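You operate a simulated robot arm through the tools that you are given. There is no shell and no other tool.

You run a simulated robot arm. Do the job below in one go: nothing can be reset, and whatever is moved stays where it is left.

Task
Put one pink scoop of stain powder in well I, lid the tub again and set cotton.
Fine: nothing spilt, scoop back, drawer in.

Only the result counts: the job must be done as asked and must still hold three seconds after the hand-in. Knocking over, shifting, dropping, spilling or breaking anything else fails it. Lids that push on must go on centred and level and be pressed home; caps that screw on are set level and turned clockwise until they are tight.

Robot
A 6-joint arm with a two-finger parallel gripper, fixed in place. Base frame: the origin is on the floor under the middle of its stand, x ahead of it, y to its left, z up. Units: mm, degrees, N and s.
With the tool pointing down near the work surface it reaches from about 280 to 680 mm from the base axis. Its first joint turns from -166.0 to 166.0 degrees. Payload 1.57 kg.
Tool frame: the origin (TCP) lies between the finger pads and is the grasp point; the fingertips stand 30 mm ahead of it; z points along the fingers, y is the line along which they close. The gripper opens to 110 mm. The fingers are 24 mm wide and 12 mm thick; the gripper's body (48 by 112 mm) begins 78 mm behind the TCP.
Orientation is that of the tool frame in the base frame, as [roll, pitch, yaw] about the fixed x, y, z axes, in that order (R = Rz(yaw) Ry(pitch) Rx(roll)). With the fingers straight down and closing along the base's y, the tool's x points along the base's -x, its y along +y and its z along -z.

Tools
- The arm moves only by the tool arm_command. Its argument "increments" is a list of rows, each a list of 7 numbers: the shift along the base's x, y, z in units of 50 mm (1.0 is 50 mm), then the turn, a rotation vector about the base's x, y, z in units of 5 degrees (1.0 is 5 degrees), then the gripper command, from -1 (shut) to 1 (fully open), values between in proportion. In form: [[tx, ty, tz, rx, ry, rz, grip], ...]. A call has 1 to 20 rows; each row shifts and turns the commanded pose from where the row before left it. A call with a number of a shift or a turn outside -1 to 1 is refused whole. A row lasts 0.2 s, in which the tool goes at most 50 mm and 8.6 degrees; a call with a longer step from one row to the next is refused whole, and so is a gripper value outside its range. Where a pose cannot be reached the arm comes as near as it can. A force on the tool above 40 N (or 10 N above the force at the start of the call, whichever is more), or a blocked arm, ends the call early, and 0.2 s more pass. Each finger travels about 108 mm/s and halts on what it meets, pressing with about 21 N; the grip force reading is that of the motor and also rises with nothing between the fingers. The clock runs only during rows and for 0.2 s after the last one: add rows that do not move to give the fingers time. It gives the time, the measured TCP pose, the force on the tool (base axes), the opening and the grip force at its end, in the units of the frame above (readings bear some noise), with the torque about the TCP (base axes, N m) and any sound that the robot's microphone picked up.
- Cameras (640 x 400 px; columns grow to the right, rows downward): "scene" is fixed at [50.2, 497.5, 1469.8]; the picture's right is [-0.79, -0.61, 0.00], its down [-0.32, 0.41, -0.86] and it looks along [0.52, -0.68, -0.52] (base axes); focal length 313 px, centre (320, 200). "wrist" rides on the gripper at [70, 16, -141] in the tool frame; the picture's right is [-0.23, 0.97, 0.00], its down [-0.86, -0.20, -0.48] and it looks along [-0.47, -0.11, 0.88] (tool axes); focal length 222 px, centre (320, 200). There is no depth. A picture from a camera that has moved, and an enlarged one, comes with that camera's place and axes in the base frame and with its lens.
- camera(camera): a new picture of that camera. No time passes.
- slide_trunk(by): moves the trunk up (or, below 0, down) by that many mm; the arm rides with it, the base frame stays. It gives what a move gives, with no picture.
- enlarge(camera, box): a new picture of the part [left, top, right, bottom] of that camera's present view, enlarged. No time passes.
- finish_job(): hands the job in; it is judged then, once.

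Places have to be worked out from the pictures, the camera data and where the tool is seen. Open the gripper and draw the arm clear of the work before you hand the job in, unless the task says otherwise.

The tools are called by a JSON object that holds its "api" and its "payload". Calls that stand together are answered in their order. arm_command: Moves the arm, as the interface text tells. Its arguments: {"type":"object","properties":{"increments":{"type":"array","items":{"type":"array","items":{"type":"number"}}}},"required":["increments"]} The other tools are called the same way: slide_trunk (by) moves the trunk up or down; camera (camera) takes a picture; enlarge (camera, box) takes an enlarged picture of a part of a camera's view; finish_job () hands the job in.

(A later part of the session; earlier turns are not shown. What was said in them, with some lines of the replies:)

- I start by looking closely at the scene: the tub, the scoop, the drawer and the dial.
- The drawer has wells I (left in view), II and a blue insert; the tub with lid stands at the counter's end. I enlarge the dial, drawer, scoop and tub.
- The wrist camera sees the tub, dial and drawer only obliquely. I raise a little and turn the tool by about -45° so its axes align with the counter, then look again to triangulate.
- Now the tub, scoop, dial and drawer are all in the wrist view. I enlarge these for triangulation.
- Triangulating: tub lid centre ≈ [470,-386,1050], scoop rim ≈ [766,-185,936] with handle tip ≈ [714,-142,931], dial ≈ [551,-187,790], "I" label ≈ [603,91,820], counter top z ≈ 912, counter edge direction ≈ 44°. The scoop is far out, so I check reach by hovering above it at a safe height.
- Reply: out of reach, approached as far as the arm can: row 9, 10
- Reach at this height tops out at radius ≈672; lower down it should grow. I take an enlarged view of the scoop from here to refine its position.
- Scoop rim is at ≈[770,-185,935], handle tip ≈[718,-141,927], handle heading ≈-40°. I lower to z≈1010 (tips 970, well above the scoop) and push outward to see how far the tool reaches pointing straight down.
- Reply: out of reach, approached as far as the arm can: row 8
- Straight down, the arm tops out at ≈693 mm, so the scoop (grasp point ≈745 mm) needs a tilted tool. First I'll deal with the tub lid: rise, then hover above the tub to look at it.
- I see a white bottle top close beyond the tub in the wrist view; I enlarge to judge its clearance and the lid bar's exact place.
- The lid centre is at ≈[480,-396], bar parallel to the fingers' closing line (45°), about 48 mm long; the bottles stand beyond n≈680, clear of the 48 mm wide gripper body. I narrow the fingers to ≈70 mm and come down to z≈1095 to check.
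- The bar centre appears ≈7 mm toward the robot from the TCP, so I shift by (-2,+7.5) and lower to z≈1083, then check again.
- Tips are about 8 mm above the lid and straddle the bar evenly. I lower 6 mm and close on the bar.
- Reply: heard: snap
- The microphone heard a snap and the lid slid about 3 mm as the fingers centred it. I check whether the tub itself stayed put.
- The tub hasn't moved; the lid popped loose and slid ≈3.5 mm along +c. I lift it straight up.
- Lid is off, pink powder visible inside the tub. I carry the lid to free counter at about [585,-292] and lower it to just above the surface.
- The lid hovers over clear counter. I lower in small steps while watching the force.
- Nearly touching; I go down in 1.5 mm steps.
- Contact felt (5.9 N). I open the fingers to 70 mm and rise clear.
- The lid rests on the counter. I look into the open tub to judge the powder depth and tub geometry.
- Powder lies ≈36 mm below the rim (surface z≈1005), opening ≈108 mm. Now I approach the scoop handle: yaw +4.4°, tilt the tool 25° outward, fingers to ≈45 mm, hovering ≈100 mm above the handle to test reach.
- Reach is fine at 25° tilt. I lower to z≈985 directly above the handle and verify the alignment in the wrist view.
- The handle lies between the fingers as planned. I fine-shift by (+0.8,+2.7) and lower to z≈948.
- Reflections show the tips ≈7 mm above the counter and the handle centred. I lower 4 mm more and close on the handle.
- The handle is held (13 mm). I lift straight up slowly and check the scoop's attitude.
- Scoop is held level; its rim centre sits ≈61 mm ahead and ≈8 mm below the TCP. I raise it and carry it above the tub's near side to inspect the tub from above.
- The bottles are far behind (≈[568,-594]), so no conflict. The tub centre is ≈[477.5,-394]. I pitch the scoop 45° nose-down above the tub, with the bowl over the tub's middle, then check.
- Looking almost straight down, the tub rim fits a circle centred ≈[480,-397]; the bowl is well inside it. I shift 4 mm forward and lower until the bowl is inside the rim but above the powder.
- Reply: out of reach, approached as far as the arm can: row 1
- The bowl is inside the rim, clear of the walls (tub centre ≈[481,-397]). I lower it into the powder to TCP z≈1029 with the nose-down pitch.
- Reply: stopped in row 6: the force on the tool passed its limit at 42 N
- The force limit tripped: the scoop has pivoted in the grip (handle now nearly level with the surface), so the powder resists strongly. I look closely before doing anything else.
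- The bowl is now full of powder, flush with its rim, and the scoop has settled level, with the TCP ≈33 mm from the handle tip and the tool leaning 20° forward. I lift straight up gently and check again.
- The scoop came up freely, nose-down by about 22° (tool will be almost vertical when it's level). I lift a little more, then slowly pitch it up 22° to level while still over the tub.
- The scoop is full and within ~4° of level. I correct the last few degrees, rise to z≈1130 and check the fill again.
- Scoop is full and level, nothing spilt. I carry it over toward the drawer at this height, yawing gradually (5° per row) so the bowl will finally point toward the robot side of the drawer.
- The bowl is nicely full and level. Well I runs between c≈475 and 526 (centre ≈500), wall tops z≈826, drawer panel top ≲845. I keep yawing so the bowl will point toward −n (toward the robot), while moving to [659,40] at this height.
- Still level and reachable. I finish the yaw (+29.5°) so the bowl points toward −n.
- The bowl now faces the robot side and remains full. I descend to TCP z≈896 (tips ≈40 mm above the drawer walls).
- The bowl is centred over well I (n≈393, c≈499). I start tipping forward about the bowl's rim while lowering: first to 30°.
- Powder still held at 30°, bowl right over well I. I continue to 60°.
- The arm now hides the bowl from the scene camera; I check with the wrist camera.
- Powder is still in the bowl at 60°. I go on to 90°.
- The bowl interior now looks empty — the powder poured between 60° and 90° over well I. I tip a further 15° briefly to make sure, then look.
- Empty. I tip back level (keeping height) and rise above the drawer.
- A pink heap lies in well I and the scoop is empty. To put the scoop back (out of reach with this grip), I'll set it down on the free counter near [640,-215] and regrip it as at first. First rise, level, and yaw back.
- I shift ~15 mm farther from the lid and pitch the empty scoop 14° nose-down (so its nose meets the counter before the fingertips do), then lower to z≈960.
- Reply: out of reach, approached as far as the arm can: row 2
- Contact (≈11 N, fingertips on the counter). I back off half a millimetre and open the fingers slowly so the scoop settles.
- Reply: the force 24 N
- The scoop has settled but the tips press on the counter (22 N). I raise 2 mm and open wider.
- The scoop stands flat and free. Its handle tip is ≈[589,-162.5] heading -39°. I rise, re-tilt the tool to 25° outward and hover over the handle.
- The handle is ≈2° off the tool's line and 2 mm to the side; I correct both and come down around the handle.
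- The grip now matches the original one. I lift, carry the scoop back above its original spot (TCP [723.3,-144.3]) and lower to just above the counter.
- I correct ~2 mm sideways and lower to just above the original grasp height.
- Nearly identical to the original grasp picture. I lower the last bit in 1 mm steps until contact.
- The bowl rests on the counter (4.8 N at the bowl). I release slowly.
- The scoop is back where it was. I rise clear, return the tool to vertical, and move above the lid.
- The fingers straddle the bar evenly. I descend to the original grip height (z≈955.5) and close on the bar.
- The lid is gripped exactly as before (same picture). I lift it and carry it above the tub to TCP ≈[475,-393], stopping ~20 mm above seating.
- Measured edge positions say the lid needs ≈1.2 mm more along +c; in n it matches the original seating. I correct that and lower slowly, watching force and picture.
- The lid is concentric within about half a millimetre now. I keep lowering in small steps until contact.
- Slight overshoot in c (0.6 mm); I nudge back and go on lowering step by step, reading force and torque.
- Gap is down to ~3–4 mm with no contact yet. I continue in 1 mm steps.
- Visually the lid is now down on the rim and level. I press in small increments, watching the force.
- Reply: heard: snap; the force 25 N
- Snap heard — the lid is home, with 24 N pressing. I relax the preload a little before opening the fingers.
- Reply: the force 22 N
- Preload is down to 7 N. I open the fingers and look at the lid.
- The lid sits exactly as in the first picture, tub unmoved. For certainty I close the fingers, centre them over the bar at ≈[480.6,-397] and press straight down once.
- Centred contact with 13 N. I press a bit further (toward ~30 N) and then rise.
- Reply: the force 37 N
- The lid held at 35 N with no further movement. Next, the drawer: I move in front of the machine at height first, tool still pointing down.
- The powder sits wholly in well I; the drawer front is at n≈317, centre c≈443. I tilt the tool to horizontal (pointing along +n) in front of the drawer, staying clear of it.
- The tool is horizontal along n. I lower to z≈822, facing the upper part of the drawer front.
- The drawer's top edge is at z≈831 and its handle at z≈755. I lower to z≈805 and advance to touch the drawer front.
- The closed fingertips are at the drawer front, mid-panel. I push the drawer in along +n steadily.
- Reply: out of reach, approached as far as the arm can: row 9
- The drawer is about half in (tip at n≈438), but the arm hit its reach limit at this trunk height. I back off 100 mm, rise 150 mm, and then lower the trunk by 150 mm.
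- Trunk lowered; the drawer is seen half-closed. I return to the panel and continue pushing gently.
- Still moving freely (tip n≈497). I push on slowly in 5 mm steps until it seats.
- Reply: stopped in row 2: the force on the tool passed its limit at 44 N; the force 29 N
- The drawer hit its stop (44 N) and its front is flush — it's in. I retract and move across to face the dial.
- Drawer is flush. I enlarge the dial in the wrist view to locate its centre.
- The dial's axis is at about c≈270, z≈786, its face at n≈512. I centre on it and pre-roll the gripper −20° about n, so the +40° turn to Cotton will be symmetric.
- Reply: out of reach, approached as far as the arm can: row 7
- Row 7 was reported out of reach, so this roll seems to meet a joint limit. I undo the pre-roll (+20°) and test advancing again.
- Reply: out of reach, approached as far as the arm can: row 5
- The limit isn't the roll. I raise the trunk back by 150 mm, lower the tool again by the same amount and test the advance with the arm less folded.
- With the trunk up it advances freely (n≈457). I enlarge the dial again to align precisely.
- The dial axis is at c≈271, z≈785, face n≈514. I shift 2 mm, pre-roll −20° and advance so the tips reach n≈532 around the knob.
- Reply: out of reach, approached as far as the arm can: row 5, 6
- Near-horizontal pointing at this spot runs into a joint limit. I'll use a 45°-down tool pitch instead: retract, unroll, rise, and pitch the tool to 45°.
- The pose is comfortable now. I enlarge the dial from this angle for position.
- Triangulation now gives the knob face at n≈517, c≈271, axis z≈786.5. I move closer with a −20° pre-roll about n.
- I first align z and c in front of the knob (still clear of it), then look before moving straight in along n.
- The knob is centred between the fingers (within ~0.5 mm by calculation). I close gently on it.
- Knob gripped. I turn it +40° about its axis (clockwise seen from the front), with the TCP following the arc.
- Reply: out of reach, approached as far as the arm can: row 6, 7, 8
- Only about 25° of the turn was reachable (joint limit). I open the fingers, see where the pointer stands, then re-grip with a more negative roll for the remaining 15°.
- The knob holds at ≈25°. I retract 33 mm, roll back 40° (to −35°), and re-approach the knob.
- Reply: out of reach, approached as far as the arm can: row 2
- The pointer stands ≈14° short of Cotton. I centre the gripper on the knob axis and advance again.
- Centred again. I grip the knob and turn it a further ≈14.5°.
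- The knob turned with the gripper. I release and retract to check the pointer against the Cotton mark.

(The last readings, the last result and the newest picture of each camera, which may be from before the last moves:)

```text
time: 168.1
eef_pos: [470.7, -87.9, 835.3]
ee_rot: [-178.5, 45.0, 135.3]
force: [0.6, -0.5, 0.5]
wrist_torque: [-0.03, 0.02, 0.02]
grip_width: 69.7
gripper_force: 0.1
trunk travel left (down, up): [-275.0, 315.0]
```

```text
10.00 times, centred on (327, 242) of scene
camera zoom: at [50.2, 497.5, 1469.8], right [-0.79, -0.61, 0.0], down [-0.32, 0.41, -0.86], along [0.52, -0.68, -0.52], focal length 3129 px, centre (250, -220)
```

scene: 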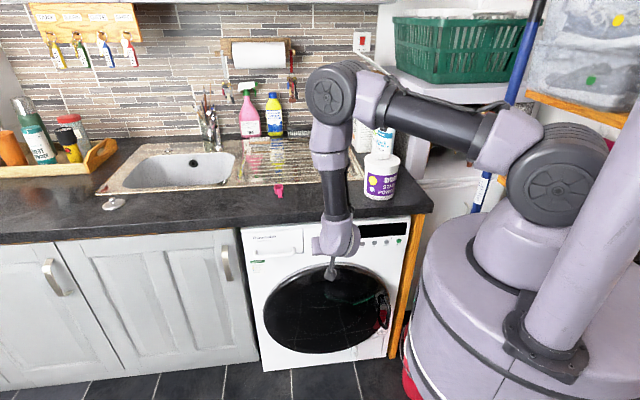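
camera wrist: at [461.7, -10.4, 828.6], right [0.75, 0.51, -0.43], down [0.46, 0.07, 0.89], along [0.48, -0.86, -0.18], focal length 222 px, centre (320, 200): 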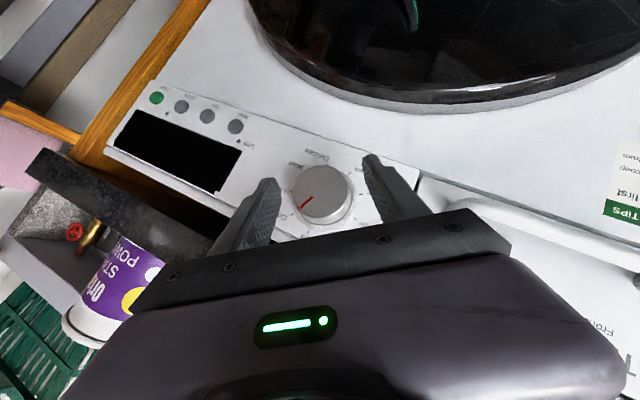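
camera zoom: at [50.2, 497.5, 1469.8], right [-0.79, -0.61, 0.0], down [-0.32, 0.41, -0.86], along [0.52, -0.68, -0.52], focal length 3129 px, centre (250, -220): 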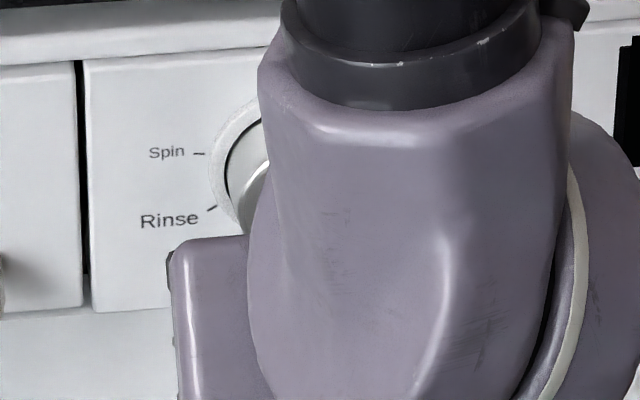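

The display has lit up. I draw the arm back farther and look at dial and display from both cameras.

{"api": "arm_command", "payload": {"increments": [[-0.4, 0.413, 0.3, 0, 0, 0, 0.27], [-0.4, 0.413, 0.6, 0, 0, 0, 0.27], [-0.3, 0.31, 0.8, 0, 0, 0, 0.27], [-0.1, -0.3, 0.8, 0, 0, 0, 0.27], [0, -0.6, 0.8, 0, 0, 0, 0.27], [0, -0.6, 0.8, 0, 0, 0, 0.27], [0, -0.6, 0.8, 0, 0, 0, 0.27], [0, -0.3, 0.4, 0, 0, 0, 0.27], [0, 0, 0, 0, 0, 0, 0.27]]}}

{"api": "camera", "payload": {"camera": "scene"}}

{"api": "enlarge", "payload": {"camera": "scene", "box": [295, 222, 359, 262]}}

{"api": "enlarge", "payload": {"camera": "scene", "box": [230, 205, 420, 325]}}

```text
time: 170.1
eef_pos: [444.3, -146.8, 1106.8]
ee_rot: [-179.4, 45.0, 134.8]
force: [0.6, 0.4, -0.3]
wrist_torque: [0.04, -0.01, -0.02]
grip_width: 69.7
gripper_force: 0.1
out of reach, approached as far as the arm can: row 1, 2, 3
trunk travel left (down, up): [-275.0, 315.0]
```

```text
taken
```

scene: 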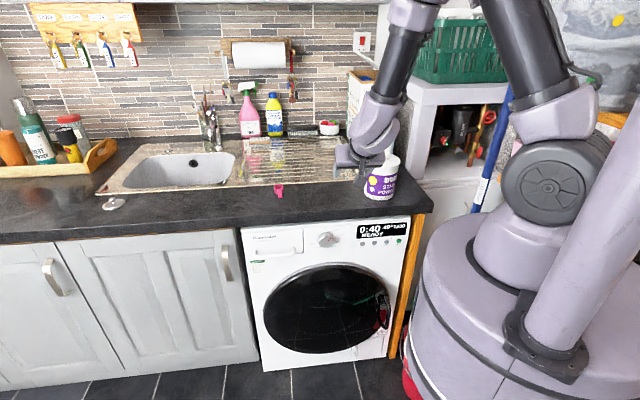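

```text
10.00 times, centred on (327, 242) of scene
camera zoom: at [50.2, 497.5, 1469.8], right [-0.79, -0.61, 0.0], down [-0.32, 0.41, -0.86], along [0.52, -0.68, -0.52], focal length 3129 px, centre (250, -220)
```

zoom: 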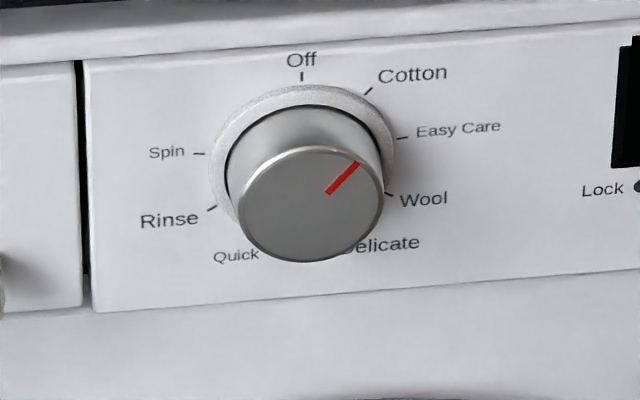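

```text
3.33 times, centred on (325, 265) of scene
camera zoom: at [50.2, 497.5, 1469.8], right [-0.79, -0.61, 0.0], down [-0.32, 0.41, -0.86], along [0.52, -0.68, -0.52], focal length 1043 px, centre (303, -17)
```

zoom: 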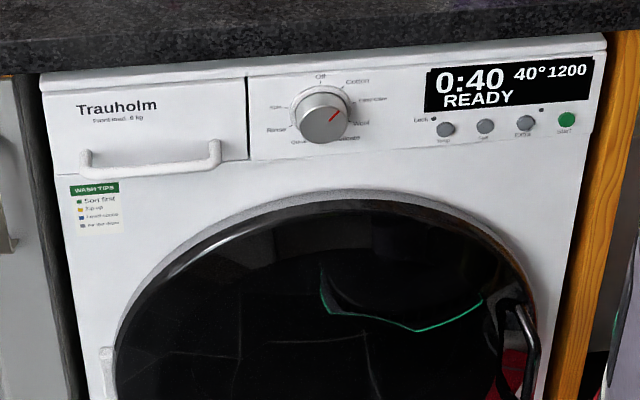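

The machine display reads READY 0:40, 40°, 1200. I zoom in to check that the pointer is right on Cotton.

{"api": "enlarge", "payload": {"camera": "scene", "box": [313, 228, 345, 250]}}

{"api": "camera", "payload": {"camera": "wrist"}}

```text
16.00 times, centred on (329, 239) of scene
camera zoom: at [50.2, 497.5, 1469.8], right [-0.79, -0.61, 0.0], down [-0.32, 0.41, -0.86], along [0.52, -0.68, -0.52], focal length 5006 px, centre (176, -424)
```

zoom: 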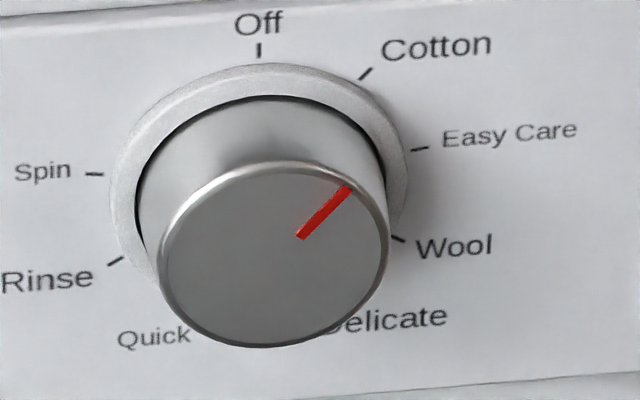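

```text
taken
camera wrist: at [352.5, -27.7, 1156.8], right [0.81, 0.57, 0.15], down [0.05, -0.32, 0.94], along [0.58, -0.76, -0.29], focal length 222 px, centre (320, 200)
```

wrist: 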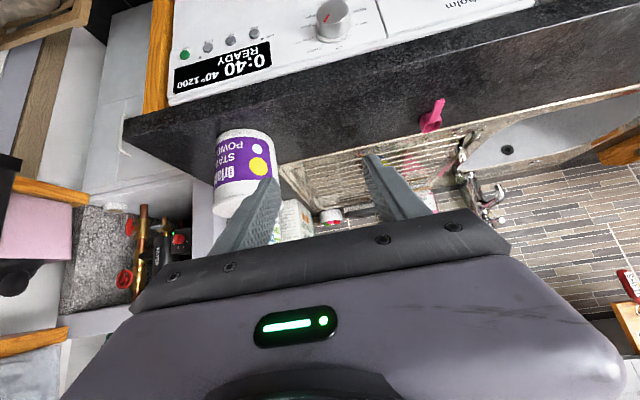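

The pointer line measures ≈40° — on Cotton. I check the scoop, tub and surroundings for spills or shifts.

{"api": "enlarge", "payload": {"camera": "scene", "box": [250, 170, 314, 210]}}

{"api": "enlarge", "payload": {"camera": "scene", "box": [220, 60, 440, 220]}}

{"api": "enlarge", "payload": {"camera": "wrist", "box": [150, 0, 470, 200]}}

```text
10.00 times, centred on (282, 190) of scene
camera zoom: at [50.2, 497.5, 1469.8], right [-0.79, -0.61, 0.0], down [-0.32, 0.41, -0.86], along [0.52, -0.68, -0.52], focal length 3129 px, centre (700, 300)
```

zoom: 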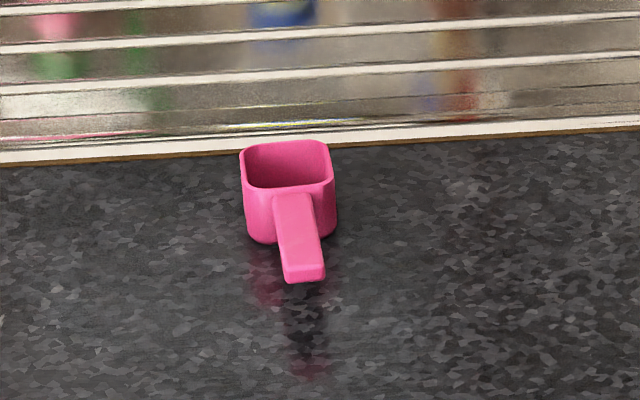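

```text
2.50 times, centred on (330, 140) of scene
camera zoom: at [50.2, 497.5, 1469.8], right [-0.79, -0.61, 0.0], down [-0.32, 0.41, -0.86], along [0.52, -0.68, -0.52], focal length 782 px, centre (295, 350)
```

zoom: 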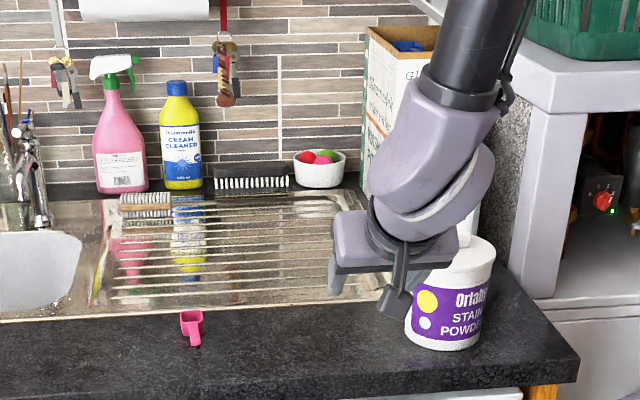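

```text
2.00 times, centred on (310, 100) of wrist
camera zoom: at [352.5, -27.7, 1156.8], right [0.81, 0.57, 0.15], down [0.05, -0.32, 0.94], along [0.58, -0.76, -0.29], focal length 444 px, centre (340, 400)
```

zoom: 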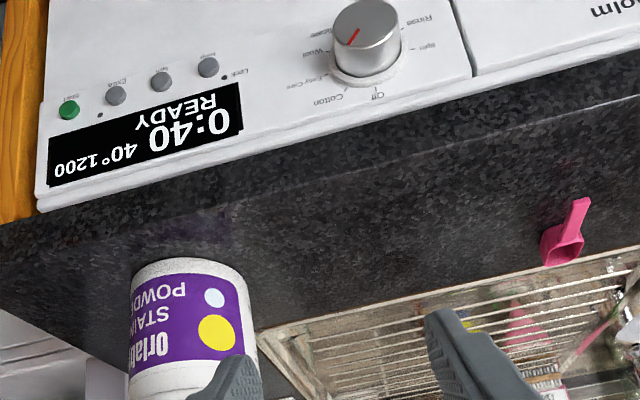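

Everything is in place: scoop back (within ~3 mm), lid on, drawer in, dial on Cotton. I draw the arm up and away with the gripper open.

{"api": "arm_command", "payload": {"increments": [[-0.1, 0, 0.5, 0, 0, 0, 0.5], [-0.2, 0, 0.6, 0.707, 0.707, 0, 1], [-0.3, 0, 0.6, 0.707, 0.707, 0, 1], [-0.3, 0, 0.6, 0.707, 0.707, 0, 1], [-0.3, 0, 0.3, 0.707, 0.707, 0, 1], [-0.3, 0, 0.2, 0.707, 0.707, 0, 1], [-0.3, 0, 0, 0.707, 0.707, 0, 1], [-0.3, 0, 0, 0.707, 0.707, 0, 1], [-0.2, 0, 0, 0.707, 0.707, 0, 1], [0, 0, 0, 0.707, 0.707, 0, 1], [0, 0, 0, 0, 0, 0, 1], [0, 0, 0, 0, 0, 0, 1]]}}

{"api": "camera", "payload": {"camera": "scene"}}

{"api": "enlarge", "payload": {"camera": "scene", "box": [230, 130, 430, 260]}}

```text
time: 172.7
eef_pos: [329.0, -148.4, 1247.1]
ee_rot: [-179.2, 0.0, 135.0]
force: [-0.6, 0.2, -0.5]
wrist_torque: [0.01, 0.0, -0.04]
grip_width: 109.9
gripper_force: 0.1
trunk travel left (down, up): [-275.0, 315.0]
```

```text
taken
```

scene: 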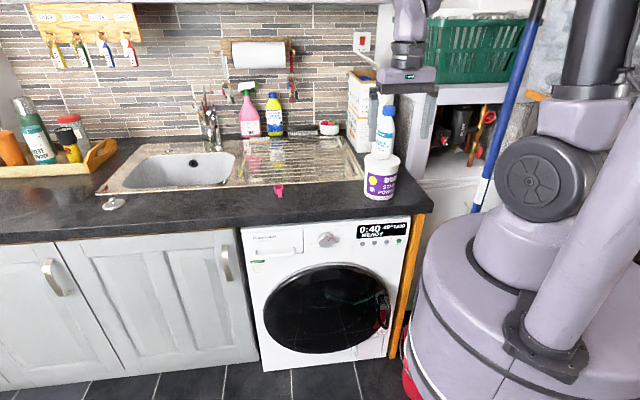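

```text
3.08 times, centred on (330, 195) of scene
camera zoom: at [50.2, 497.5, 1469.8], right [-0.79, -0.61, 0.0], down [-0.32, 0.41, -0.86], along [0.52, -0.68, -0.52], focal length 963 px, centre (289, 215)
```

zoom: 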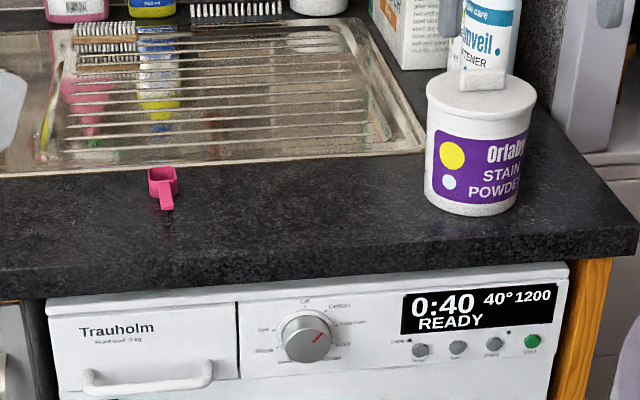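

The tub is lidded, the scoop is back, the drawer is in and the dial is on Cotton. Nothing looks spilt, and the arm is clear with the gripper open, so I hand the job in.

{"api": "finish_job", "payload": {}}

```text
The job is handed in.
```

I put one pink scoop of stain powder in well I, closed everything up and set the dial to Cotton. The job is handed in.

- **Powder:** one full scoop, tipped over well I. The heap sat entirely inside that well, and I saw no spill anywhere in the pictures.
- **Tub lid:** pressed on level until it snapped, then pressed again with about 35 N without moving further. The tub itself did not shift.
- **Scoop:** back at its original spot by the sink, within about 3 mm of where it started. It slipped in the grip while scooping, so I set it down and re-gripped it on the counter before returning it.
- **Drawer:** pushed in to its stop; the front is flush.
- **Dial:** the pointer measures about 40 degrees, which is the Cotton mark. One estimate put it up to about 4 degrees past. The display shows READY, 0:40, 40°, 1200. I did not press Start.
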